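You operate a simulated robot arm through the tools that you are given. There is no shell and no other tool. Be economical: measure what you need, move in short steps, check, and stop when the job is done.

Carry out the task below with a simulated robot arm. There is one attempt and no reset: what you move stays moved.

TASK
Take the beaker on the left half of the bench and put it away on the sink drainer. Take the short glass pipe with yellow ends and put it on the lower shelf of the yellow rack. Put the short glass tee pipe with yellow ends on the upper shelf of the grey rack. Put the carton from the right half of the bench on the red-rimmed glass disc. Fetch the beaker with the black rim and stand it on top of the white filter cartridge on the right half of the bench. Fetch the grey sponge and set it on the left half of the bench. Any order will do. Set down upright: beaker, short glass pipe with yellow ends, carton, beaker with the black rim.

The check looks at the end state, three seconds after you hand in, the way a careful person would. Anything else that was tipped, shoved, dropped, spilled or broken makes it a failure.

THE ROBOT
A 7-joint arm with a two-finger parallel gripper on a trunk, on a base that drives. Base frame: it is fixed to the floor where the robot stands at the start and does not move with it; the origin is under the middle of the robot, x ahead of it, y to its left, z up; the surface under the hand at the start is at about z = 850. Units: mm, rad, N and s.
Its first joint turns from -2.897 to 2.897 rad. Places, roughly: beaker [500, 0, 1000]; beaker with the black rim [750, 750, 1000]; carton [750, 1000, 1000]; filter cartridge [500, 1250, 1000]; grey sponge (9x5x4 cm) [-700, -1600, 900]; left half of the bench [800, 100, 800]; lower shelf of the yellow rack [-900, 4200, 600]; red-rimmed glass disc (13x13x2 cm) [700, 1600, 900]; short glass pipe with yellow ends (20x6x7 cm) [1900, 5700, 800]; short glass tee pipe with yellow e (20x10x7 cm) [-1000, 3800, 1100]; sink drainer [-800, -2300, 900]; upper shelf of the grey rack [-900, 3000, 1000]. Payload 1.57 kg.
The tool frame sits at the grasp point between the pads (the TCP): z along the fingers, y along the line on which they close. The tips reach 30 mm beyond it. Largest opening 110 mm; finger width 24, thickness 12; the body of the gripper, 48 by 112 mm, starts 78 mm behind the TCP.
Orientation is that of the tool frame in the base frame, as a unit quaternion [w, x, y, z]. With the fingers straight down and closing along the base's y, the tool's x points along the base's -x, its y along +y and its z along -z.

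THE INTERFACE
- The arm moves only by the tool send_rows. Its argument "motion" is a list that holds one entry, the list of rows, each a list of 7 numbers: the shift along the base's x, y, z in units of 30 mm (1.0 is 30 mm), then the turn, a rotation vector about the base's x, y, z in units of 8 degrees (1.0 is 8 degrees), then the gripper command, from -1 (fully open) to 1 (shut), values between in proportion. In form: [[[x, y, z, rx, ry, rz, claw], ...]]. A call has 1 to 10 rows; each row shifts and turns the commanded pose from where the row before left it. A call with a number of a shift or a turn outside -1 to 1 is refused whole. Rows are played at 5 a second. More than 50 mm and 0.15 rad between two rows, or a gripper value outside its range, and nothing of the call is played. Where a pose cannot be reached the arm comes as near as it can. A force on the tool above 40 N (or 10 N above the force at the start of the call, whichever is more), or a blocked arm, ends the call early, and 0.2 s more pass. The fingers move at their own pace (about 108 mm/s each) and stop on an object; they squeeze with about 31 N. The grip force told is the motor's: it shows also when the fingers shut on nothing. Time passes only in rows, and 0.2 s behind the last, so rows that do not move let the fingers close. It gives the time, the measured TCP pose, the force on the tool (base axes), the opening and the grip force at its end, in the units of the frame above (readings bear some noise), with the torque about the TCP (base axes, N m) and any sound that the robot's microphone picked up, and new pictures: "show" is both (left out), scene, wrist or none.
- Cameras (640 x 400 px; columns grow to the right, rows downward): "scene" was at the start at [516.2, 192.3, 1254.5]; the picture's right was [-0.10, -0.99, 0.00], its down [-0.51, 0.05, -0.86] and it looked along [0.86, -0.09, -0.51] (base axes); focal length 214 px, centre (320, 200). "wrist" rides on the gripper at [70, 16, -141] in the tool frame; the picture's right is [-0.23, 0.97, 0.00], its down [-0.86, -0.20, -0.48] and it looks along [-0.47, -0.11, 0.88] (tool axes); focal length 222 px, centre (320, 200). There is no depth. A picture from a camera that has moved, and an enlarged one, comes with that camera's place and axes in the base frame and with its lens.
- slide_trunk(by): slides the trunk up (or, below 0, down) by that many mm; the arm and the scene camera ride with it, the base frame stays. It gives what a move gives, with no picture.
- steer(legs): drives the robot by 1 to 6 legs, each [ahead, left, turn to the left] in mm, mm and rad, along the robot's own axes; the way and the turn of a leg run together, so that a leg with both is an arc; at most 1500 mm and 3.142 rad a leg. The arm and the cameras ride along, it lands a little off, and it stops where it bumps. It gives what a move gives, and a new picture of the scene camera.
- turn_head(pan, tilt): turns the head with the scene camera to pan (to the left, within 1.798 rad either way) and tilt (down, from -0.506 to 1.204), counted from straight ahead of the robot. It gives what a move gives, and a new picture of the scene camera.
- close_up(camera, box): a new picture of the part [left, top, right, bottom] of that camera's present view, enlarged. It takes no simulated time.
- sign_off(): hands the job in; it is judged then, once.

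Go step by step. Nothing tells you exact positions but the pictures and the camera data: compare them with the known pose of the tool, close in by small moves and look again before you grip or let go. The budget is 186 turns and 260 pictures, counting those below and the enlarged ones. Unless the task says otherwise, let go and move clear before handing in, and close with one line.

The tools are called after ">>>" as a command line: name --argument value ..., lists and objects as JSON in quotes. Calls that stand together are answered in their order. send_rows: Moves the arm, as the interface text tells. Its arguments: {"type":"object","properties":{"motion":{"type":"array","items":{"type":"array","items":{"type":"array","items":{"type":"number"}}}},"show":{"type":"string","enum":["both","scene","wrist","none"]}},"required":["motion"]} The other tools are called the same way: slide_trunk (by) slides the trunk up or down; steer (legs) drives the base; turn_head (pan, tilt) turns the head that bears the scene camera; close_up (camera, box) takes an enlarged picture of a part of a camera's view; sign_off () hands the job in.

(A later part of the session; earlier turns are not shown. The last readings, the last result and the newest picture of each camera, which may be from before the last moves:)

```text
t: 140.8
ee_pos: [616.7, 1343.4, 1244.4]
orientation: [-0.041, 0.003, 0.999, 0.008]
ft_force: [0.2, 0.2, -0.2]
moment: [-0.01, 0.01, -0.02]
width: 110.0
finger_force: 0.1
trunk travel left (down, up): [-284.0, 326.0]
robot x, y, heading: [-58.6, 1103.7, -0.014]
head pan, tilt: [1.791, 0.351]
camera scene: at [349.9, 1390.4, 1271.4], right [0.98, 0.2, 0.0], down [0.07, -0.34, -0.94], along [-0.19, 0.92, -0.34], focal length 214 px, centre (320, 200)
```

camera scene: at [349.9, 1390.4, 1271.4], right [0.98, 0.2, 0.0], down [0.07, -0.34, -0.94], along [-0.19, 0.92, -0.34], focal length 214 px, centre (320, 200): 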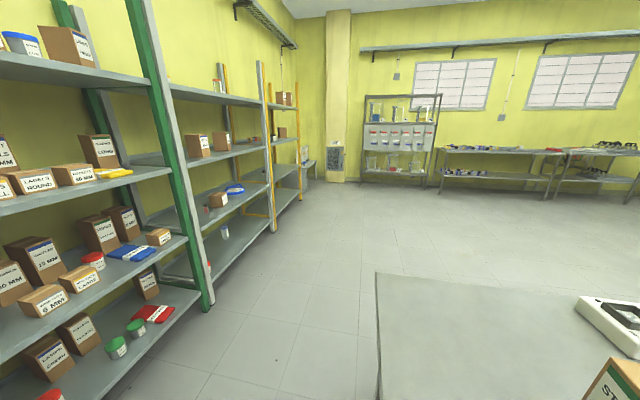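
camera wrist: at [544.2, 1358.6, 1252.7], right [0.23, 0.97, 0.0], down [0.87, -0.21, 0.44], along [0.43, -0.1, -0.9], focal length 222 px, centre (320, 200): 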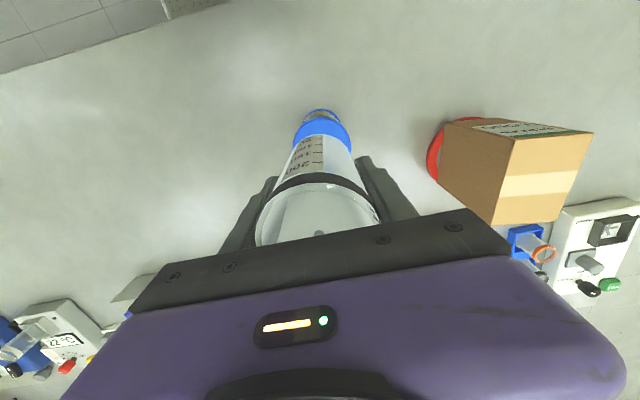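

All four bench-side jobs are set. Next the tee pipe: I drive left out of the aisle, forward a bit and turn left toward the racks.

>>> steer --legs '[[0, 1500, 0], [0, 1100, 0], [350, 0, 0], [0, 0, 1.57]]'

>>> turn_head --pan 1.2 --tilt 0.3

>>> turn_head --pan -0.6 --tilt 0.3

```text
t: 159.2
ee_pos: [78.7, 4371.8, 1244.6]
orientation: [0.036, 0.71, -0.703, 0.022]
ft_force: [-0.4, 1.0, 0.7]
moment: [-0.01, 0.0, 0.04]
width: 110.0
finger_force: 0.0
trunk travel left (down, up): [-284.0, 326.0]
robot x, y, heading: [328.6, 3695.6, 1.569]
head pan, tilt: [1.791, 0.351]
camera scene: at [36.4, 4106.0, 1271.5], right [-0.22, 0.98, 0.0], down [0.34, 0.08, -0.94], along [-0.92, -0.21, -0.34], focal length 214 px, centre (320, 200)
```

scene: 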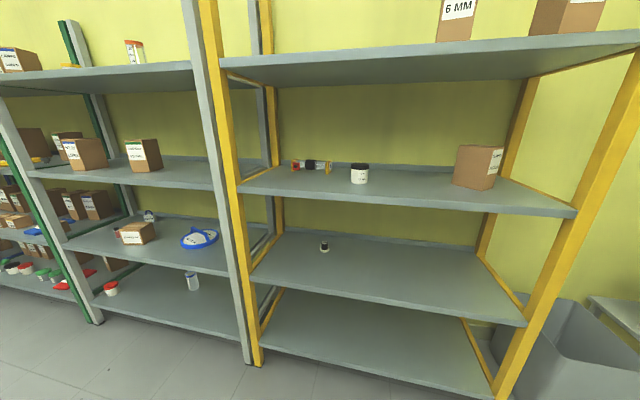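

```text
t: 160.2
ee_pos: [80.3, 4372.3, 1242.6]
orientation: [0.039, 0.71, -0.702, 0.025]
ft_force: [-0.1, 0.0, 0.8]
moment: [0.01, 0.01, -0.03]
width: 109.9
finger_force: 0.0
trunk travel left (down, up): [-284.0, 326.0]
robot x, y, heading: [327.3, 3700.2, 1.571]
head pan, tilt: [1.201, 0.3]
camera scene: at [40.2, 4160.0, 1276.2], right [0.36, 0.93, 0.0], down [0.28, -0.11, -0.96], along [-0.89, 0.34, -0.3], focal length 214 px, centre (320, 200)
```

scene: 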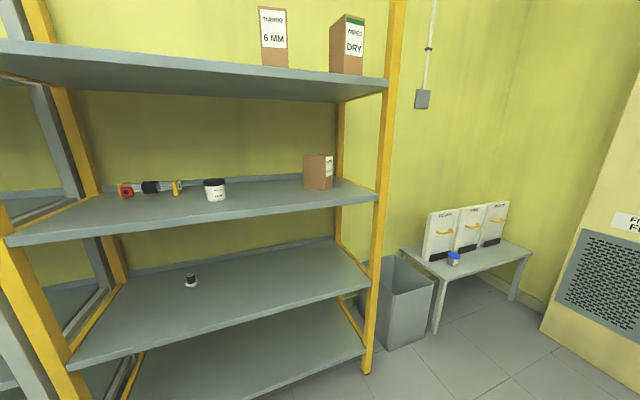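

```text
t: 162.0
ee_pos: [80.0, 4373.0, 1242.8]
orientation: [0.039, 0.711, -0.702, 0.024]
ft_force: [-0.4, -0.2, -0.1]
moment: [-0.01, 0.0, -0.03]
width: 109.9
finger_force: 0.0
trunk travel left (down, up): [-284.0, 326.0]
robot x, y, heading: [328.9, 3698.4, 1.569]
head pan, tilt: [-0.6, 0.3]
camera scene: at [179.9, 4203.5, 1276.2], right [0.83, -0.56, 0.0], down [-0.17, -0.24, -0.96], along [0.54, 0.79, -0.3], focal length 214 px, centre (320, 200)
```

scene: 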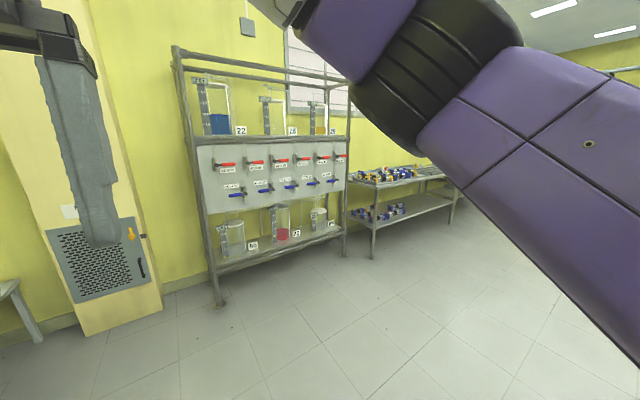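

The racks are in view; an object lies at the left on the yellow rack's shelf. I enlarge it after turning the head back.

>>> turn_head --pan 1.6 --tilt 0.35

>>> close_up --camera "scene" --box '[200, 120, 340, 220]'

```text
t: 164.0
ee_pos: [78.6, 4373.5, 1242.9]
orientation: [0.038, 0.711, -0.702, 0.025]
ft_force: [0.1, 0.3, 0.5]
moment: [0.0, 0.01, 0.04]
width: 110.1
finger_force: 0.1
trunk travel left (down, up): [-284.0, 326.0]
robot x, y, heading: [326.7, 3698.9, 1.572]
head pan, tilt: [1.6, 0.351]
camera scene: at [34.2, 4123.6, 1271.5], right [-0.03, 1.0, 0.0], down [0.34, 0.01, -0.94], along [-0.94, -0.03, -0.34], focal length 214 px, centre (320, 200)
```

scene: 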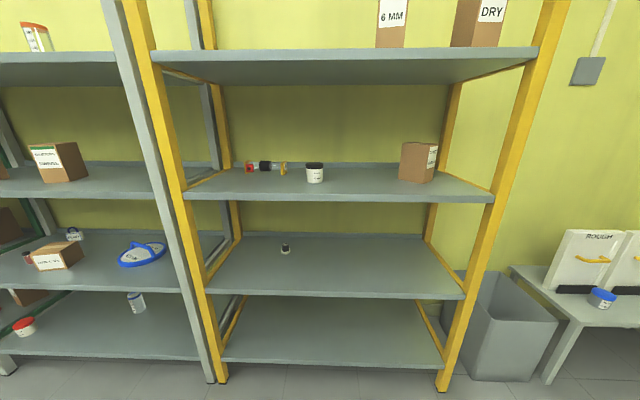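

```text
4.00 times, centred on (270, 170) of scene
camera zoom: at [34.2, 4123.6, 1271.5], right [-0.03, 1.0, 0.0], down [0.34, 0.01, -0.94], along [-0.94, -0.03, -0.34], focal length 858 px, centre (520, 320)
```

zoom: 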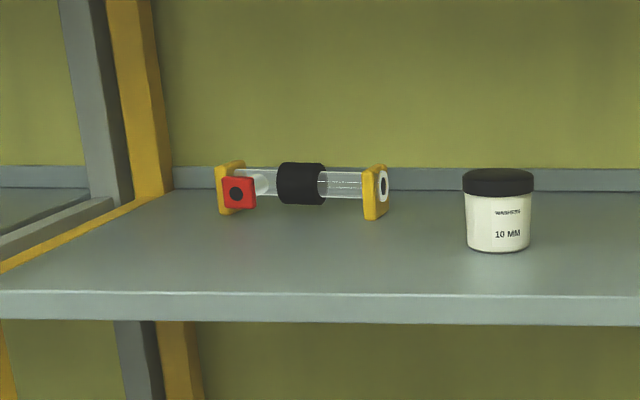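

The tee lies along y near [-985, 3825] on a shelf at z≈1037, with another shelf at ≈1378 above, so I need a forward-tilted grip on the black sleeve. I turn to face the rack, staying well out.

>>> steer --legs '[[0, 0, 1.57], [150, -240, 0]]'

>>> turn_head --pan 0 --tilt 0.35

```text
t: 169.8
ee_pos: [-496.7, 3680.1, 1241.7]
orientation: [0.01, 0.999, 0.009, 0.045]
ft_force: [0.0, 0.4, 0.5]
moment: [-0.01, 0.01, -0.04]
width: 110.2
finger_force: 0.2
trunk travel left (down, up): [-284.0, 326.0]
robot x, y, heading: [173.6, 3936.3, -3.13]
head pan, tilt: [1.6, 0.351]
camera scene: at [-247.7, 3640.1, 1271.5], right [-1.0, -0.04, 0.0], down [-0.01, 0.34, -0.94], along [0.04, -0.94, -0.34], focal length 214 px, centre (320, 200)
```

scene: 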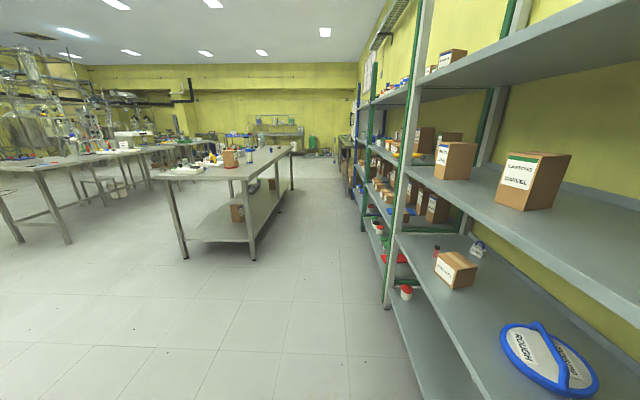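

```text
t: 171.5
ee_pos: [-498.3, 3680.2, 1242.1]
orientation: [0.011, 0.999, 0.009, 0.046]
ft_force: [0.3, -0.2, 0.7]
moment: [-0.02, -0.02, -0.01]
width: 110.1
finger_force: 0.0
trunk travel left (down, up): [-284.0, 326.0]
robot x, y, heading: [171.7, 3933.6, -3.132]
head pan, tilt: [0.0, 0.351]
camera scene: at [-344.3, 3732.2, 1271.5], right [-0.01, 1.0, 0.0], down [0.34, 0.0, -0.94], along [-0.94, -0.01, -0.34], focal length 214 px, centre (320, 200)
```

scene: 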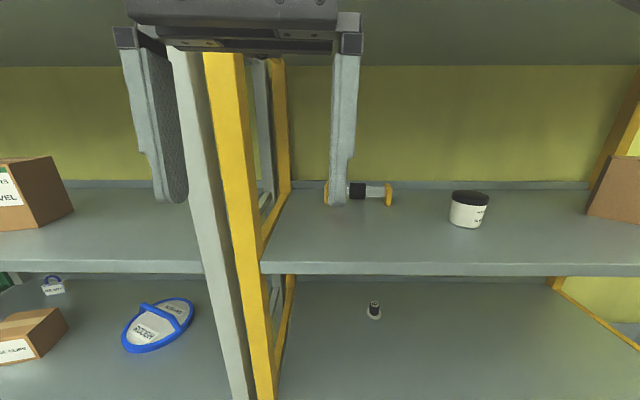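

Now I turn the gripper 90° and lower it outside the rack, preparing the tilt.

>>> send_rows --motion '[[[0, 0.5, -0.6, 0, 0, 1, -1], [0, 0.5, -0.6, 0, 0, 1, -1], [0, 0.5, -0.6, 0, 0, 1, -1], [0, 0.5, -0.6, 0, 0, 1, -1], [0, 0.5, -0.6, 0, 0, 1, -1], [0, 0.5, 0, 0, 0, 1, -1], [0, 0.5, 0, 0, 0, 1, -1], [0, 0.5, 0, 0, 0, 1, -1], [0, 0, 0, 0, 0, 1, -1], [0, 0, 0, 0, 0, 1, -1]]]' --show "none"

>>> send_rows --motion '[[[0, 0, 0, 0, 0, 1, -0.3], [0, 0, 0, 0, 0, 0.25, -0.3], [0, 0, 0, 0, 1, 0, -0.3], [0, 0, 0, 0, 1, 0, -0.3], [0, 0, 0, 0, 0.5, 0, -0.3], [0, 0, 0, 0, 0, 0, -0.3]]]'

```text
t: 173.7
ee_pos: [-497.5, 3801.6, 1153.9]
orientation: [-0.021, 0.758, 0.65, 0.042]
ft_force: [0.0, -0.4, 0.6]
moment: [-0.02, -0.01, 0.01]
width: 109.9
finger_force: 0.0
trunk travel left (down, up): [-284.0, 326.0]
robot x, y, heading: [175.9, 3931.8, -3.128]
head pan, tilt: [0.0, 0.351]
```

```text
t: 175.1
ee_pos: [-497.3, 3800.6, 1153.3]
orientation: [-0.149, 0.696, 0.698, -0.083]
ft_force: [0.5, 0.4, -0.1]
moment: [0.0, -0.03, -0.04]
width: 71.4
finger_force: 0.1
trunk travel left (down, up): [-284.0, 326.0]
robot x, y, heading: [176.2, 3935.4, -3.132]
head pan, tilt: [0.0, 0.351]
camera scene: at [-344.4, 3732.3, 1271.5], right [-0.01, 1.0, 0.0], down [0.34, 0.0, -0.94], along [-0.94, -0.01, -0.34], focal length 214 px, centre (320, 200)
camera wrist: at [-437.1, 3859.1, 1287.1], right [0.92, -0.21, -0.33], down [-0.04, -0.9, 0.44], along [-0.39, -0.39, -0.83], focal length 222 px, centre (320, 200)
```

scene: 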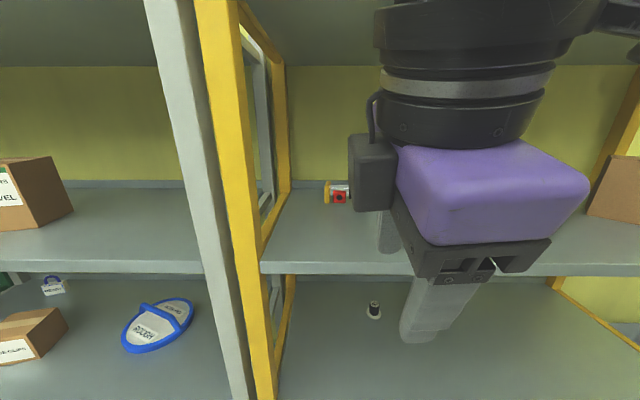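
wrist: 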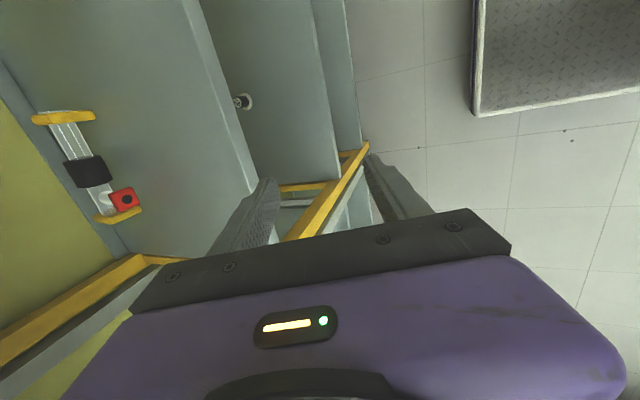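

The shelf above is actually at ≈1440, so a 25° forward tilt works. I trim the orientation and height, then drive forward so the hand enters above the tee.

>>> send_rows --motion '[[[0, 0.5, -0.6, -0.69, 0, 0, -0.3], [0, 0.5, -0.6, 0, 0.7, 0, -0.3], [0, 0, 0, 0, 0, 0, -0.3]]]' --show "none"

>>> steer --legs '[[230, 0, 0]]'

>>> send_rows --motion '[[[0, 0, 0, 0, 0, 0, -0.3]]]' --show "wrist"

```text
t: 175.9
ee_pos: [-498.5, 3831.2, 1116.2]
orientation: [-0.148, 0.696, 0.686, -0.151]
ft_force: [-0.5, 0.3, 0.5]
moment: [0.0, -0.05, 0.02]
width: 71.2
finger_force: 0.1
trunk travel left (down, up): [-284.0, 326.0]
robot x, y, heading: [173.3, 3942.1, -3.135]
head pan, tilt: [0.0, 0.351]
```

```text
t: 177.6
ee_pos: [-727.3, 3829.4, 1116.6]
orientation: [-0.148, 0.695, 0.687, -0.151]
ft_force: [0.5, 0.4, -0.5]
moment: [0.02, 0.0, 0.02]
width: 71.4
finger_force: 0.0
trunk travel left (down, up): [-284.0, 326.0]
robot x, y, heading: [-55.1, 3935.8, -3.13]
head pan, tilt: [0.0, 0.351]
camera scene: at [-574.0, 3730.2, 1271.4], right [-0.01, 1.0, 0.0], down [0.34, 0.0, -0.94], along [-0.94, -0.01, -0.34], focal length 214 px, centre (320, 200)
```

scene: 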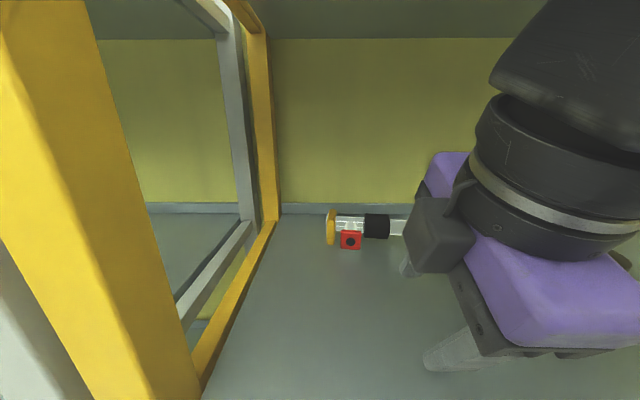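

```text
t: 178.0
ee_pos: [-727.7, 3828.6, 1116.3]
orientation: [-0.147, 0.695, 0.687, -0.151]
ft_force: [-0.3, -0.3, 0.5]
moment: [0.03, -0.03, -0.02]
width: 71.6
finger_force: 0.0
trunk travel left (down, up): [-284.0, 326.0]
robot x, y, heading: [-52.5, 3939.5, -3.131]
head pan, tilt: [0.0, 0.351]
camera wrist: at [-655.1, 3899.7, 1237.6], right [0.88, -0.24, -0.4], down [0.01, -0.85, 0.52], along [-0.47, -0.47, -0.75], focal length 222 px, centre (320, 200)
```

wrist: 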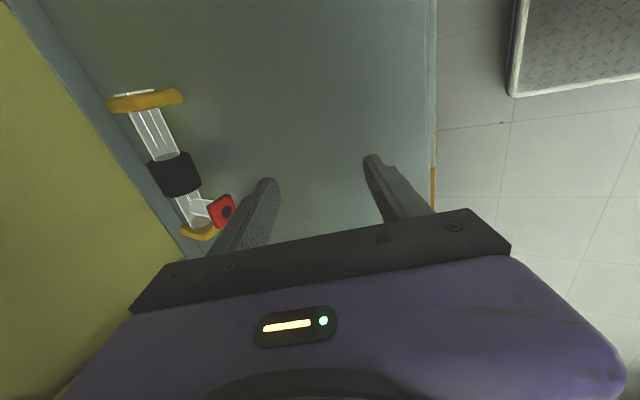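

Geometry agrees: sleeve centre near [-962, 3837, 1076]. I extend part of the way at a slightly higher level and look again.

>>> send_rows --motion '[[[-1, 0.1, 0.2, 0, 0, 0, -0.3], [-1, 0.1, 0.2, 0, 0, 0, -0.3], [-1, 0.1, 0, 0, 0, 0, -0.3], [-1, 0, 0, 0, 0, 0, -0.3], [-1, 0, 0, 0, 0, 0, -0.3], [0, 0, 0, 0, 0, 0, -0.3]]]'

```text
t: 179.4
ee_pos: [-878.1, 3838.5, 1128.5]
orientation: [-0.148, 0.696, 0.686, -0.151]
ft_force: [0.9, -0.3, 0.8]
moment: [0.0, 0.01, -0.02]
width: 71.4
finger_force: 0.1
trunk travel left (down, up): [-284.0, 326.0]
robot x, y, heading: [-57.3, 3934.1, -3.133]
head pan, tilt: [0.0, 0.351]
camera scene: at [-573.9, 3730.2, 1271.5], right [-0.01, 1.0, 0.0], down [0.34, 0.0, -0.94], along [-0.94, -0.01, -0.34], focal length 214 px, centre (320, 200)
camera wrist: at [-805.3, 3908.8, 1249.1], right [0.88, -0.24, -0.4], down [0.01, -0.85, 0.52], along [-0.47, -0.47, -0.75], focal length 222 px, centre (320, 200)
```

scene: 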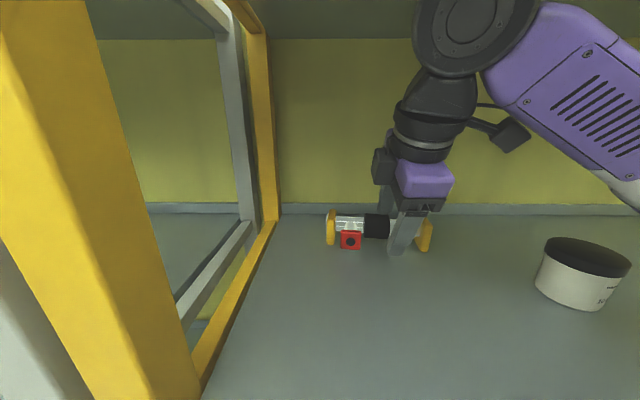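
wrist: 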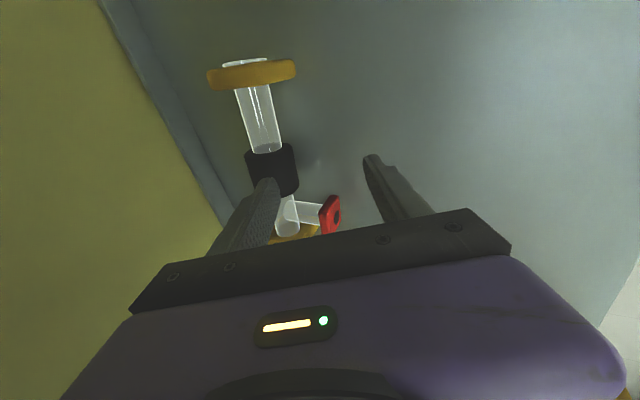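

Sleeve axis refined to [-958, 3839, 1078]. I move to 55 mm back along the tool line and check.

>>> send_rows --motion '[[[-1, 0, 0, 0, 0, 0, -0.3], [-0.9, 0, 0, 0, 0, 0, -0.3], [0, 0, 0, 0, 0, 0, -0.3]]]'

```text
t: 180.2
ee_pos: [-936.1, 3839.3, 1127.5]
orientation: [-0.148, 0.695, 0.687, -0.151]
ft_force: [-0.1, 0.1, -0.7]
moment: [0.01, -0.04, 0.01]
width: 71.4
finger_force: 0.0
trunk travel left (down, up): [-284.0, 326.0]
robot x, y, heading: [-56.9, 3934.8, -3.131]
head pan, tilt: [0.0, 0.351]
camera scene: at [-573.9, 3730.2, 1271.5], right [-0.01, 1.0, 0.0], down [0.34, 0.0, -0.94], along [-0.94, -0.01, -0.34], focal length 214 px, centre (320, 200)
camera wrist: at [-862.2, 3909.4, 1249.5], right [0.88, -0.24, -0.4], down [0.01, -0.85, 0.52], along [-0.47, -0.47, -0.75], focal length 222 px, centre (320, 200)
```

scene: 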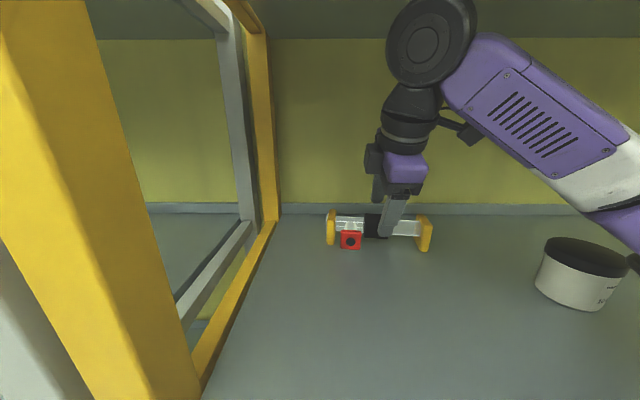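
wrist: 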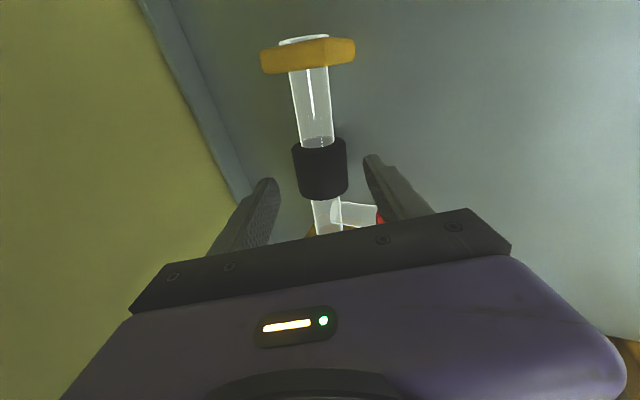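

The sleeve is centred between the fingers. I advance 33 mm along the tool and close.

>>> send_rows --motion '[[[-0.16, 0, -0.35, 0, 0, 0, -0.3], [-0.16, 0, -0.35, 0, 0, 0, -0.3], [-0.14, 0, -0.3, 0, 0, 0, -0.3], [0, 0, 0, 0, 0, 0, -0.3], [0, 0, 0, 0, 0, 0, 0.3], [0, 0, 0, 0, 0, 0, 0.5], [0, 0, 0, 0, 0, 0, 0.5]]]'

```text
t: 181.8
ee_pos: [-949.6, 3838.6, 1097.4]
orientation: [-0.148, 0.696, 0.686, -0.151]
ft_force: [-0.7, 0.2, 0.1]
moment: [-0.1, 0.09, -0.07]
width: 50.3
finger_force: 30.5
trunk travel left (down, up): [-284.0, 326.0]
robot x, y, heading: [-54.9, 3931.3, -3.13]
head pan, tilt: [0.0, 0.351]
camera scene: at [-574.0, 3730.2, 1271.4], right [-0.01, 1.0, 0.0], down [0.34, 0.0, -0.94], along [-0.94, -0.01, -0.34], focal length 214 px, centre (320, 200)
camera wrist: at [-876.0, 3908.8, 1219.1], right [0.88, -0.24, -0.4], down [0.01, -0.85, 0.52], along [-0.47, -0.47, -0.75], focal length 222 px, centre (320, 200)
```

scene: 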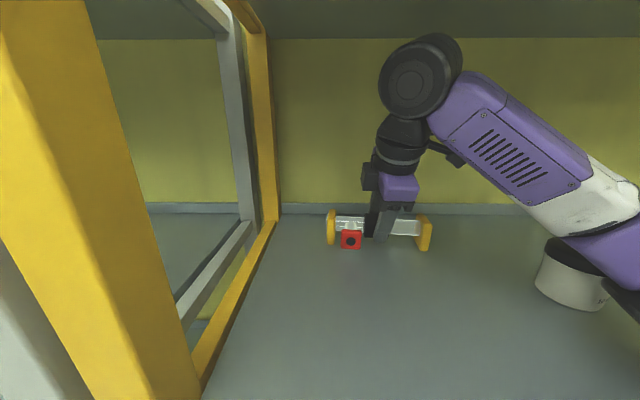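
wrist: 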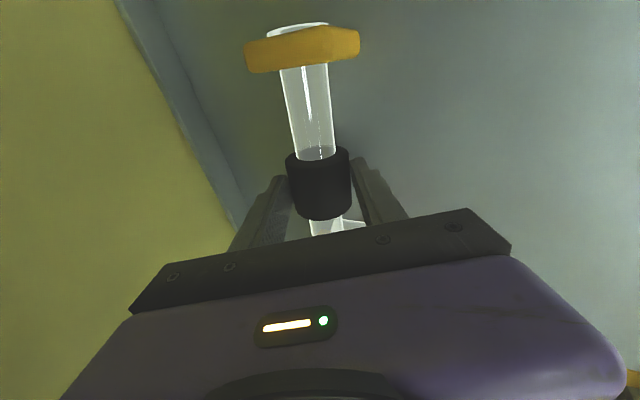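

Gripped at 50 mm on the sleeve. I lift 36 mm, check, and back the robot straight out.

>>> send_rows --motion '[[[0, 0, 0.3, 0, 0, 0, 0.5], [0, 0, 0.4, 0, 0, 0, 0.5], [0, 0, 0.5, 0, 0, 0, 0.5], [0, 0, 0, 0, 0, 0, 0.5]]]' --show "scene"

```text
t: 182.8
ee_pos: [-948.3, 3838.1, 1134.1]
orientation: [-0.148, 0.695, 0.687, -0.15]
ft_force: [-0.6, 0.2, -2.2]
moment: [0.03, -0.03, 0.02]
width: 49.9
finger_force: 31.4
trunk travel left (down, up): [-284.0, 326.0]
robot x, y, heading: [-54.9, 3933.5, -3.131]
head pan, tilt: [0.0, 0.351]
camera scene: at [-574.0, 3730.2, 1271.4], right [-0.01, 1.0, 0.0], down [0.34, 0.0, -0.94], along [-0.94, -0.01, -0.34], focal length 214 px, centre (320, 200)
```

scene: 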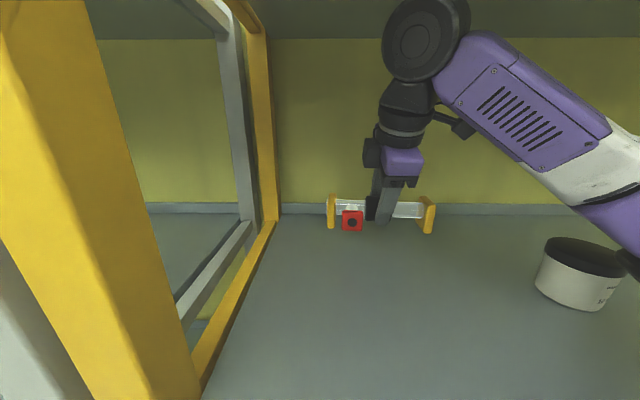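

It lifted level. I back out and strafe left toward the grey rack.

>>> steer --legs '[[-430, 0, 0], [0, 750, 0]]'

```text
t: 189.2
ee_pos: [-510.0, 3088.8, 1134.6]
orientation: [-0.147, 0.695, 0.687, -0.151]
ft_force: [0.7, -0.2, -2.1]
moment: [-0.01, 0.0, 0.0]
width: 48.9
finger_force: 30.7
trunk travel left (down, up): [-284.0, 326.0]
robot x, y, heading: [384.2, 3183.7, -3.133]
head pan, tilt: [0.0, 0.351]
camera scene: at [-134.3, 2979.7, 1271.4], right [-0.01, 1.0, 0.0], down [0.34, 0.0, -0.94], along [-0.94, -0.01, -0.34], focal length 214 px, centre (320, 200)
```

scene: 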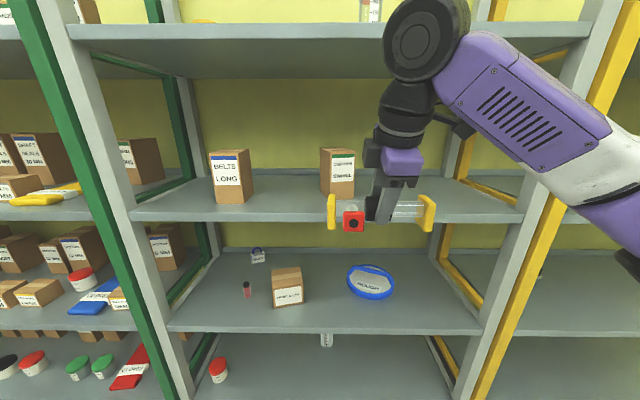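

The free spot on the grey rack's upper shelf is right of the right carton, around y≈3260. I centre the arm, align laterally and drive partway in.

>>> send_rows --motion '[[[0, 0.8, 0, 0, 0, 0, 0.5], [0, 0.8, 0, 0, 0, 0, 0.5], [0, 0.8, 0, 0, 0, 0, 0.5], [0, 0.8, 0, 0, 0, 0, 0.5], [0, 0, 0, 0, 0, 0, 0.5]]]' --show "none"

>>> steer --legs '[[0, -80, 0], [180, 0, 0]]'

```text
t: 190.4
ee_pos: [-509.5, 3184.5, 1133.4]
orientation: [-0.148, 0.695, 0.687, -0.151]
ft_force: [0.0, 0.4, -2.2]
moment: [0.05, -0.03, 0.01]
width: 48.7
finger_force: 30.9
trunk travel left (down, up): [-284.0, 326.0]
robot x, y, heading: [386.4, 3186.7, -3.132]
head pan, tilt: [0.0, 0.351]
```

```text
t: 192.5
ee_pos: [-690.4, 3262.6, 1133.8]
orientation: [-0.148, 0.695, 0.687, -0.15]
ft_force: [-0.5, -0.4, -3.4]
moment: [0.04, 0.02, 0.01]
width: 48.8
finger_force: 30.6
trunk travel left (down, up): [-284.0, 326.0]
robot x, y, heading: [205.7, 3264.1, -3.132]
head pan, tilt: [0.0, 0.351]
camera scene: at [-315.4, 3058.5, 1271.4], right [-0.01, 1.0, 0.0], down [0.34, 0.0, -0.94], along [-0.94, -0.01, -0.34], focal length 214 px, centre (320, 200)
```

scene: 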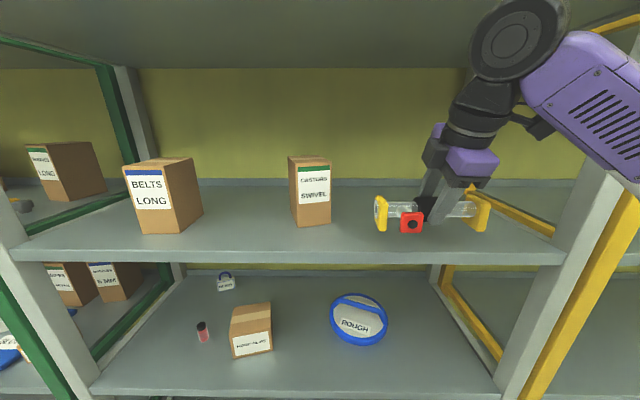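

The forearm sticks out to the right and could meet the rack post, so I put the robot further left with the arm reaching right. I back off, strafe left and shift the hand right.

>>> steer --legs '[[-80, 0, 0], [0, 320, 0]]'

>>> send_rows --motion '[[[0, 1, 0, 0, 0, 0, 0.5], [0, 1, 0, 0, 0, 0, 0.5], [0, 1, 0, 0, 0, 0, 0.5], [0, 1, 0, 0, 0, 0, 0.5], [0, 1, 0, 0, 0, 0, 0.5], [0, 1, 0, 0, 0, 0, 0.5], [0, 1, 0, 0, 0, 0, 0.5], [0, 1, 0, 0, 0, 0, 0.5], [0, 1, 0, 0, 0, 0, 0.5]]]' --show "none"

>>> turn_head --pan -0.7 --tilt 0.2

```text
t: 195.3
ee_pos: [-606.8, 2939.5, 1133.0]
orientation: [-0.147, 0.695, 0.688, -0.152]
ft_force: [-0.1, 0.2, -2.3]
moment: [-0.01, -0.02, -0.02]
width: 48.1
finger_force: 31.0
trunk travel left (down, up): [-284.0, 326.0]
robot x, y, heading: [288.8, 2940.7, -3.131]
head pan, tilt: [0.0, 0.351]
camera scene: at [-231.9, 2735.2, 1271.4], right [-0.01, 1.0, 0.0], down [0.34, 0.0, -0.94], along [-0.94, -0.01, -0.34], focal length 214 px, centre (320, 200)
```

scene: 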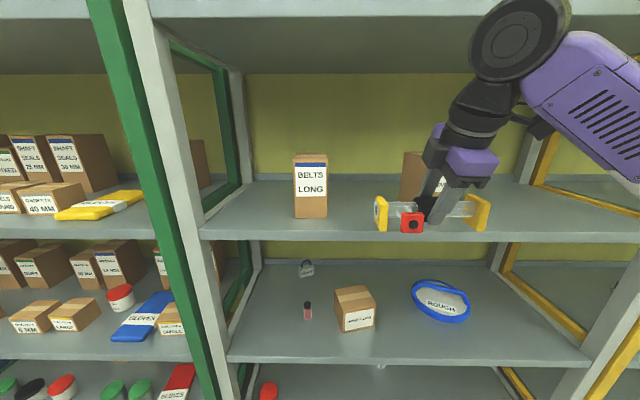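

```text
t: 197.3
ee_pos: [-606.9, 3208.5, 1133.6]
orientation: [-0.148, 0.695, 0.688, -0.151]
ft_force: [-0.4, -0.7, -2.2]
moment: [0.04, -0.01, -0.03]
width: 48.1
finger_force: 31.0
trunk travel left (down, up): [-284.0, 326.0]
robot x, y, heading: [288.4, 2938.2, -3.135]
head pan, tilt: [0.0, 0.351]
```

```text
t: 198.4
ee_pos: [-604.8, 3209.1, 1133.9]
orientation: [-0.147, 0.695, 0.687, -0.151]
ft_force: [-0.3, -0.7, -2.8]
moment: [0.04, 0.01, -0.01]
width: 48.2
finger_force: 31.1
trunk travel left (down, up): [-284.0, 326.0]
robot x, y, heading: [286.9, 2938.2, -3.13]
head pan, tilt: [-0.7, 0.201]
camera scene: at [-210.7, 2795.5, 1285.4], right [0.64, 0.77, 0.0], down [0.15, -0.13, -0.98], along [-0.76, 0.62, -0.2], focal length 214 px, centre (320, 200)
```

scene: 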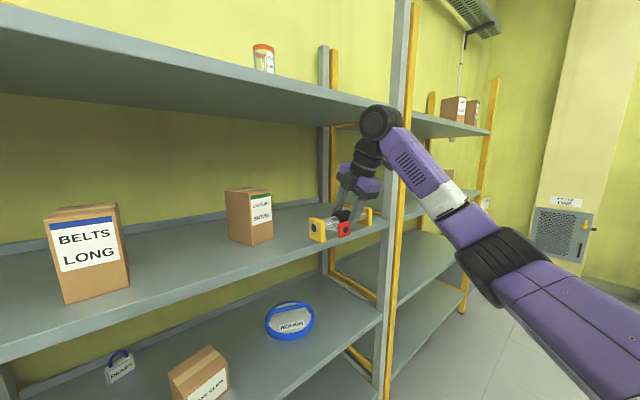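

The arm now clears the post nicely. I shift right 45 mm and drive in to set the tee at about x=-850.

>>> steer --legs '[[0, -45, 0], [235, 0, 0]]'

>>> turn_head --pan -0.3 --tilt 0.35

```text
t: 200.7
ee_pos: [-845.5, 3250.1, 1133.6]
orientation: [-0.147, 0.694, 0.688, -0.152]
ft_force: [-0.4, 0.0, -1.5]
moment: [0.01, -0.01, 0.0]
width: 47.8
finger_force: 31.0
trunk travel left (down, up): [-284.0, 326.0]
robot x, y, heading: [45.5, 2986.8, -3.125]
head pan, tilt: [-0.7, 0.201]
camera scene: at [-449.8, 2836.6, 1285.4], right [0.63, 0.77, 0.0], down [0.15, -0.13, -0.98], along [-0.76, 0.62, -0.2], focal length 214 px, centre (320, 200)
```

scene: 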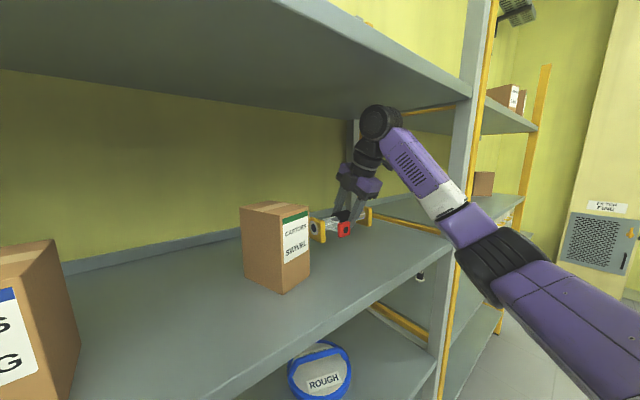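

```text
t: 201.5
ee_pos: [-845.9, 3249.8, 1134.7]
orientation: [-0.148, 0.694, 0.688, -0.152]
ft_force: [-0.4, 0.7, -2.0]
moment: [0.01, 0.02, 0.02]
width: 48.1
finger_force: 31.2
trunk travel left (down, up): [-284.0, 326.0]
robot x, y, heading: [46.4, 2981.7, -3.134]
head pan, tilt: [-0.3, 0.351]
camera scene: at [-467.0, 2804.0, 1271.5], right [0.28, 0.96, 0.0], down [0.33, -0.1, -0.94], along [-0.9, 0.27, -0.34], focal length 214 px, centre (320, 200)
```

scene: 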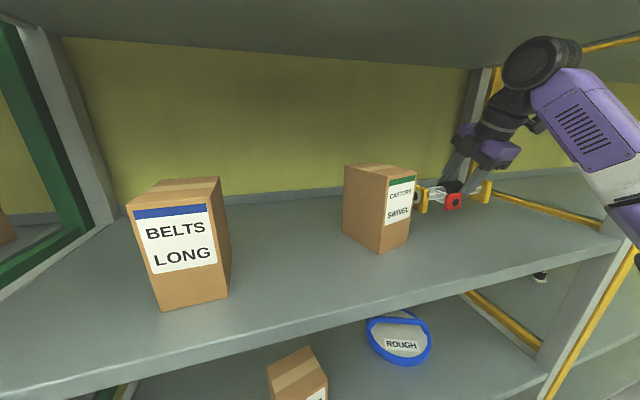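

Clear around. I lower the tee toward the shelf.

>>> send_rows --motion '[[[0, 0, -0.5, 0, 0, 0, 0.5], [0, 0, -0.4, 0, 0, 0, 0.5], [0, 0, -0.1, 0, 0, 0, 0.5], [0, 0, -0.1, 0, 0, 0, 0.5], [0, 0, -0.1, 0, 0, 0, 0.5], [0, 0, 0, 0, 0, 0, 0.5]]]'

```text
t: 202.9
ee_pos: [-846.1, 3249.8, 1099.4]
orientation: [-0.149, 0.695, 0.687, -0.152]
ft_force: [-2.4, 5.5, 13.4]
moment: [-1.2, 0.78, -0.45]
width: 48.1
finger_force: 30.8
trunk travel left (down, up): [-284.0, 326.0]
robot x, y, heading: [44.2, 2981.3, -3.13]
head pan, tilt: [-0.3, 0.351]
camera scene: at [-466.7, 2804.1, 1271.8], right [0.28, 0.96, 0.0], down [0.33, -0.1, -0.94], along [-0.9, 0.27, -0.34], focal length 214 px, centre (320, 200)
camera wrist: at [-772.2, 3321.2, 1220.4], right [0.88, -0.24, -0.4], down [0.01, -0.85, 0.52], along [-0.47, -0.47, -0.75], focal length 222 px, centre (320, 200)
```

scene: 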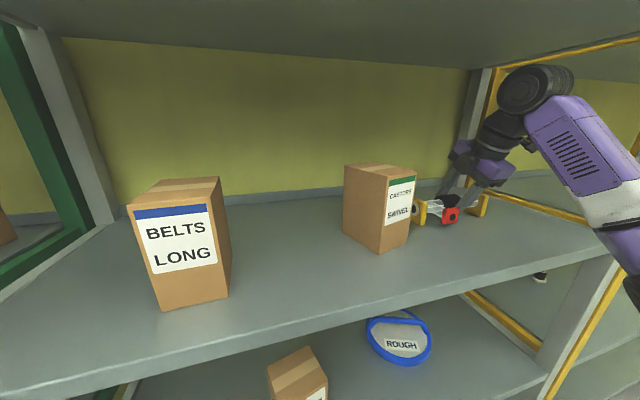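
wrist: 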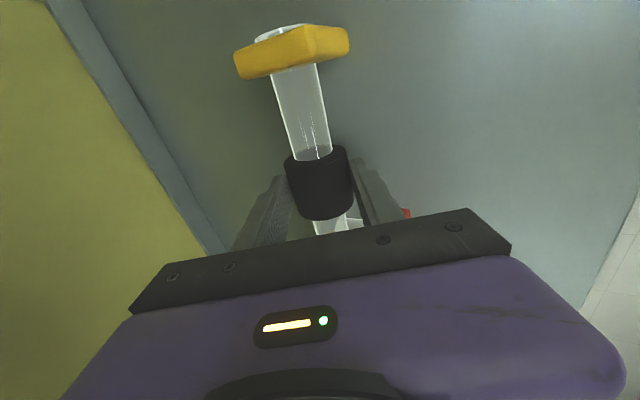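

The left flange has touched; I lower a few mm more so both rest.

>>> send_rows --motion '[[[0, 0, -0.1, 0, 0, 0, 0.5], [0, 0, -0.06, 0, 0, 0, 0.5], [0, 0, 0, 0, 0, 0, 0.5]]]' --show "none"

```text
t: 203.9
ee_pos: [-844.4, 3251.3, 1098.0]
orientation: [-0.152, 0.694, 0.687, -0.154]
ft_force: [2.2, 0.2, 12.5]
moment: [-0.16, -0.34, -0.1]
width: 48.1
finger_force: 31.1
trunk travel left (down, up): [-284.0, 326.0]
robot x, y, heading: [44.8, 2982.7, -3.13]
head pan, tilt: [-0.3, 0.351]
stopped in row 3: the force on the tool passed its limit at 41 N (the readings are from after the stop); the commanded pose is now the measured one
```

Seated. I open modestly and retreat along the tool axis.

>>> send_rows --motion '[[[0, 0, 0, 0, 0, 0, 0.1], [0, 0, 0, 0, 0, 0, -0.3], [0, 0, 0, 0, 0, 0, -0.3], [0.2, 0, 0.45, 0, 0, 0, -0.3], [0.2, 0, 0.45, 0, 0, 0, -0.3], [0.2, 0, 0.45, 0, 0, 0, -0.3], [1, 0, 0, 0, 0, 0, -0.3], [1, 0, 0, 0, 0, 0, -0.3]]]'

```text
t: 205.7
ee_pos: [-768.5, 3250.1, 1137.0]
orientation: [-0.149, 0.694, 0.688, -0.151]
ft_force: [-0.2, 0.0, 0.1]
moment: [-0.02, -0.04, -0.01]
width: 71.8
finger_force: 0.1
trunk travel left (down, up): [-284.0, 326.0]
robot x, y, heading: [49.1, 2981.0, -3.125]
head pan, tilt: [-0.3, 0.351]
camera scene: at [-467.2, 2803.7, 1271.3], right [0.28, 0.96, 0.0], down [0.33, -0.1, -0.94], along [-0.9, 0.27, -0.34], focal length 214 px, centre (320, 200)
camera wrist: at [-695.0, 3320.2, 1258.2], right [0.88, -0.24, -0.4], down [0.01, -0.85, 0.52], along [-0.47, -0.47, -0.75], focal length 222 px, centre (320, 200)
```

scene: 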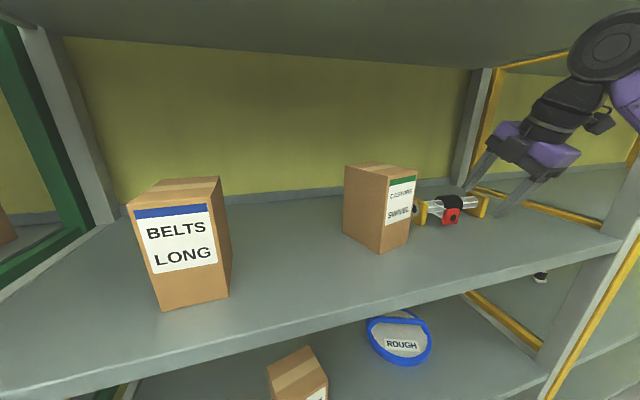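
wrist: 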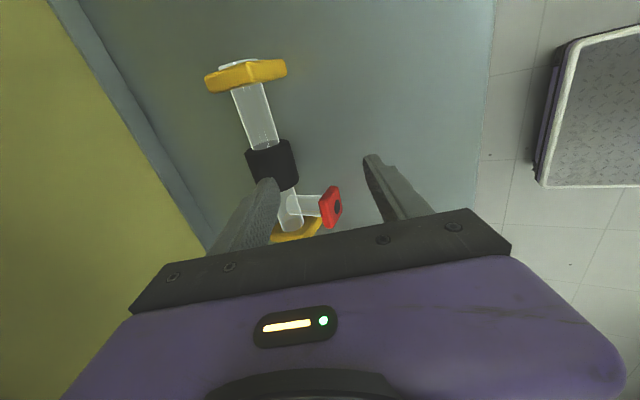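

The tee rests on the grey rack. Now for the glass pipe on the far table: I back out, turn to face +y and drive that way.

>>> steer --legs '[[-470, 0, 0], [0, 0, -1.57], [1000, 0, 0], [0, -700, 0]]'

>>> turn_head --pan -0.2 --tilt 0.25

```text
t: 220.5
ee_pos: [1470.3, 4809.2, 1136.9]
orientation: [-0.214, 0.977, -0.003, -0.003]
ft_force: [-0.1, -0.9, -0.4]
moment: [-0.04, -0.03, 0.0]
width: 71.5
finger_force: 0.1
trunk travel left (down, up): [-284.0, 326.0]
robot x, y, heading: [1203.6, 3992.3, 1.592]
head pan, tilt: [-0.3, 0.351]
camera scene: at [1024.6, 4506.8, 1271.5], right [0.96, -0.28, 0.0], down [-0.1, -0.33, -0.94], along [0.26, 0.9, -0.34], focal length 214 px, centre (320, 200)
```

scene: 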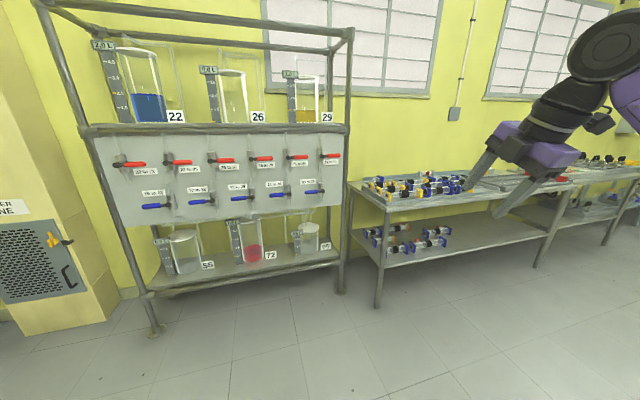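

```text
t: 221.2
ee_pos: [1471.1, 4809.4, 1137.4]
orientation: [-0.213, 0.977, -0.003, -0.002]
ft_force: [-0.2, 0.4, -0.2]
moment: [0.01, -0.01, 0.0]
width: 71.8
finger_force: 0.1
trunk travel left (down, up): [-284.0, 326.0]
robot x, y, heading: [1209.5, 3994.3, 1.59]
head pan, tilt: [-0.201, 0.25]
camera scene: at [1015.6, 4509.2, 1280.9], right [0.98, -0.18, 0.0], down [-0.05, -0.24, -0.97], along [0.18, 0.95, -0.25], focal length 214 px, centre (320, 200)
```

scene: 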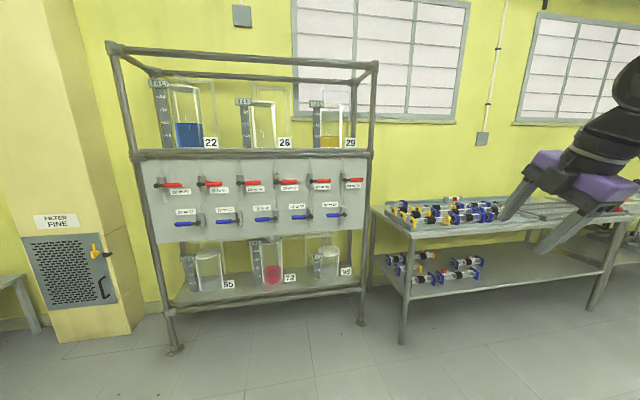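

A table with many pipes stands ahead right. I drive in front of it.

>>> steer --legs '[[0, -650, 0], [350, 0, 0]]'

>>> turn_head --pan 0.0 --tilt 0.6

```text
t: 226.6
ee_pos: [2108.0, 5173.8, 1137.8]
orientation: [-0.213, 0.977, -0.001, -0.003]
ft_force: [0.3, 0.2, 0.5]
moment: [-0.01, 0.0, 0.0]
width: 71.4
finger_force: 0.1
trunk travel left (down, up): [-284.0, 326.0]
robot x, y, heading: [1842.8, 4355.9, 1.59]
head pan, tilt: [-0.201, 0.25]
camera scene: at [1652.5, 4873.0, 1280.9], right [0.98, -0.18, 0.0], down [-0.04, -0.24, -0.97], along [0.18, 0.95, -0.25], focal length 214 px, centre (320, 200)
```

scene: 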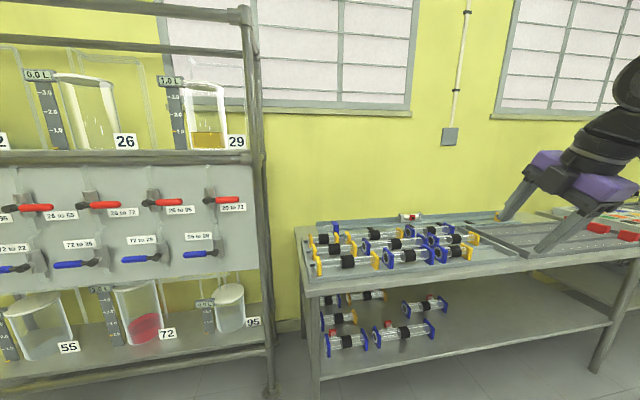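

```text
t: 227.5
ee_pos: [2108.1, 5171.8, 1136.5]
orientation: [-0.214, 0.977, -0.001, -0.003]
ft_force: [0.2, 0.5, 0.2]
moment: [0.01, 0.01, 0.0]
width: 71.7
finger_force: 0.1
trunk travel left (down, up): [-284.0, 326.0]
robot x, y, heading: [1842.7, 4354.1, 1.588]
head pan, tilt: [0.0, 0.6]
camera scene: at [1634.0, 4869.5, 1248.8], right [1.0, 0.02, 0.0], down [0.01, -0.56, -0.83], along [-0.02, 0.83, -0.56], focal length 214 px, centre (320, 200)
```

scene: 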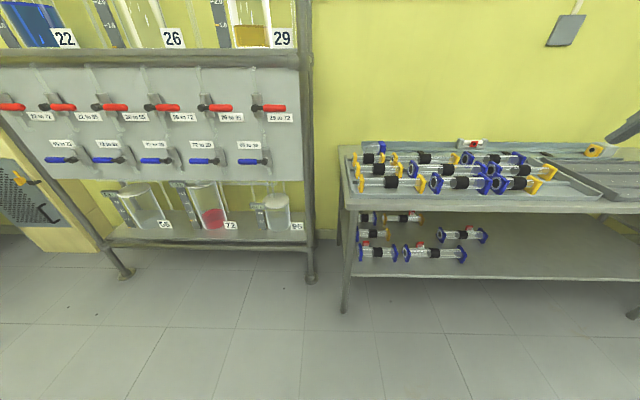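

I zoom in on the tray to tell the pipes apart.

>>> turn_head --pan -0.55 --tilt 0.5

>>> close_up --camera "scene" --box '[190, 110, 430, 260]'

```text
t: 228.4
ee_pos: [2107.2, 5173.8, 1138.3]
orientation: [-0.213, 0.977, -0.001, -0.002]
ft_force: [0.0, 0.0, -0.1]
moment: [0.0, -0.02, 0.02]
width: 71.5
finger_force: 0.1
trunk travel left (down, up): [-284.0, 326.0]
robot x, y, heading: [1847.0, 4357.1, 1.592]
head pan, tilt: [-0.55, 0.499]
camera scene: at [1681.6, 4859.6, 1257.8], right [0.86, -0.51, 0.0], down [-0.24, -0.41, -0.88], along [0.44, 0.76, -0.48], focal length 214 px, centre (320, 200)
```

scene: 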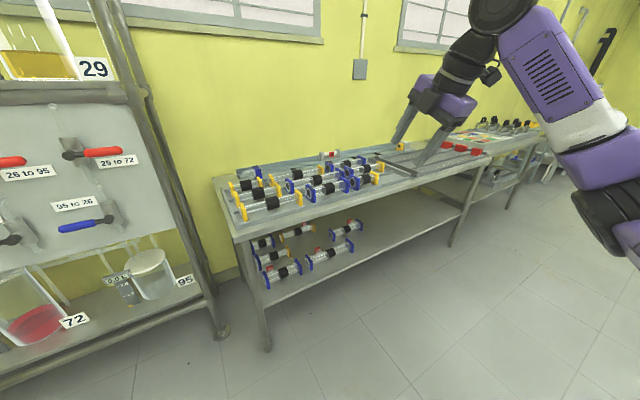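

```text
2.67 times, centred on (310, 185) of scene
camera zoom: at [1681.6, 4859.6, 1257.8], right [0.86, -0.51, 0.0], down [-0.24, -0.41, -0.88], along [0.44, 0.76, -0.48], focal length 572 px, centre (347, 240)
```

zoom: 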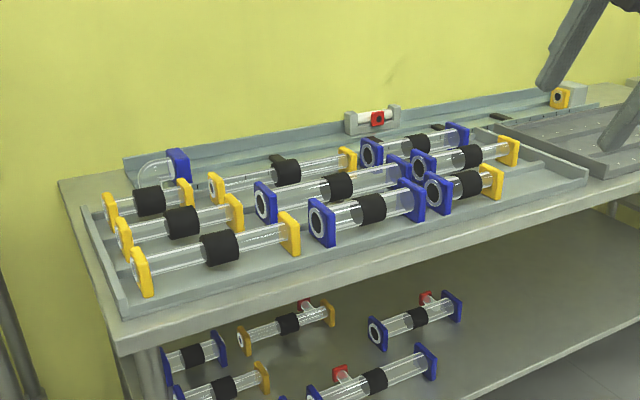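

The tray's yellow-ended pipes measure about 140, 195, 240 and 290 mm; the 20 cm one is the second on the left, centre ≈[1862, 5705]. I drive so the hand is above it.

>>> steer --legs '[[0, 240, 0], [400, 0, 0]]'

>>> turn_head --pan -0.3 --tilt 0.8

>>> send_rows --motion '[[[0, 0, 0, 0, 0, 0, -0.3]]]' --show "wrist"

```text
t: 232.3
ee_pos: [1860.5, 5571.0, 1138.0]
orientation: [-0.213, 0.977, -0.001, -0.003]
ft_force: [-0.8, -0.2, 0.4]
moment: [-0.01, 0.02, -0.01]
width: 71.4
finger_force: 0.0
trunk travel left (down, up): [-284.0, 326.0]
robot x, y, heading: [1597.1, 4750.4, 1.593]
head pan, tilt: [-0.55, 0.499]
camera scene: at [1434.6, 5256.9, 1257.8], right [0.86, -0.51, 0.0], down [-0.24, -0.41, -0.88], along [0.44, 0.76, -0.48], focal length 214 px, centre (320, 200)
```

scene: 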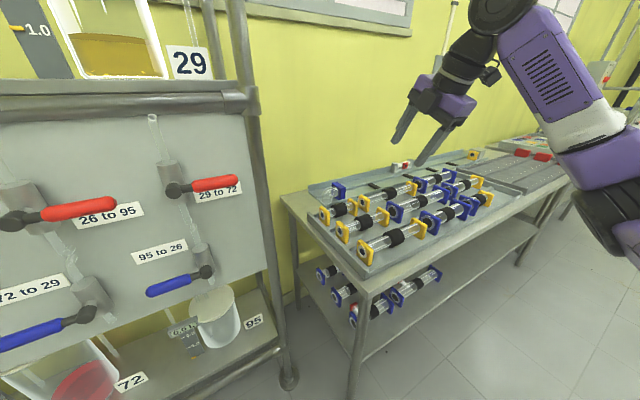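

```text
t: 233.1
ee_pos: [1861.4, 5570.6, 1137.4]
orientation: [-0.214, 0.977, -0.002, -0.003]
ft_force: [-0.3, -0.7, 0.6]
moment: [0.03, 0.02, -0.03]
width: 71.3
finger_force: 0.2
trunk travel left (down, up): [-284.0, 326.0]
robot x, y, heading: [1596.3, 4754.0, 1.592]
head pan, tilt: [-0.3, 0.799]
camera scene: at [1411.0, 5255.9, 1231.9], right [0.96, -0.28, 0.0], down [-0.2, -0.69, -0.7], along [0.19, 0.67, -0.72], focal length 214 px, centre (320, 200)
```

scene: 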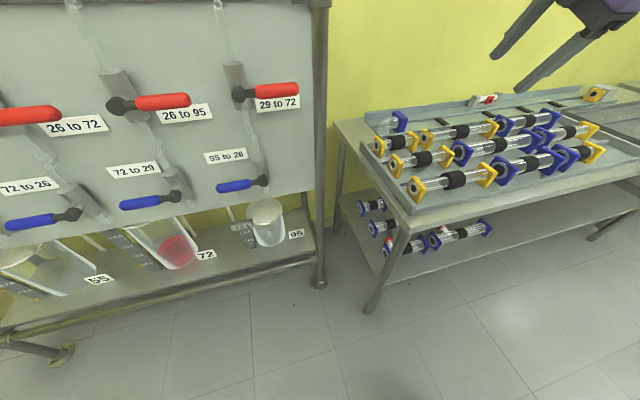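

```text
t: 233.5
ee_pos: [1860.3, 5571.3, 1136.5]
orientation: [-0.213, 0.977, -0.002, -0.003]
ft_force: [-0.7, -0.3, 0.3]
moment: [-0.03, 0.0, 0.04]
width: 71.7
finger_force: 0.0
trunk travel left (down, up): [-284.0, 326.0]
robot x, y, heading: [1597.0, 4756.0, 1.588]
head pan, tilt: [-0.3, 0.799]
camera wrist: at [1929.7, 5497.5, 1258.5], right [-0.23, -0.88, -0.41], down [-0.85, -0.02, 0.52], along [-0.47, 0.47, -0.75], focal length 222 px, centre (320, 200)
```

wrist: 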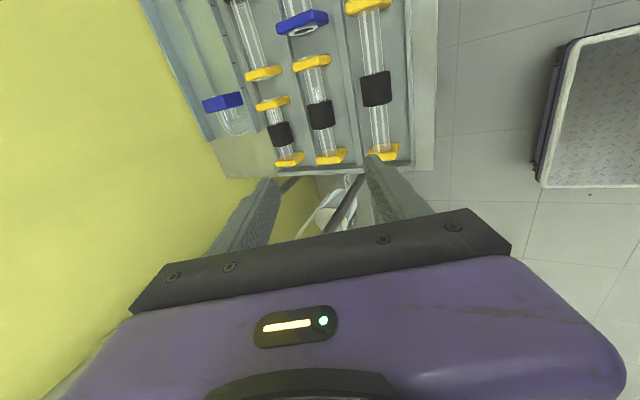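

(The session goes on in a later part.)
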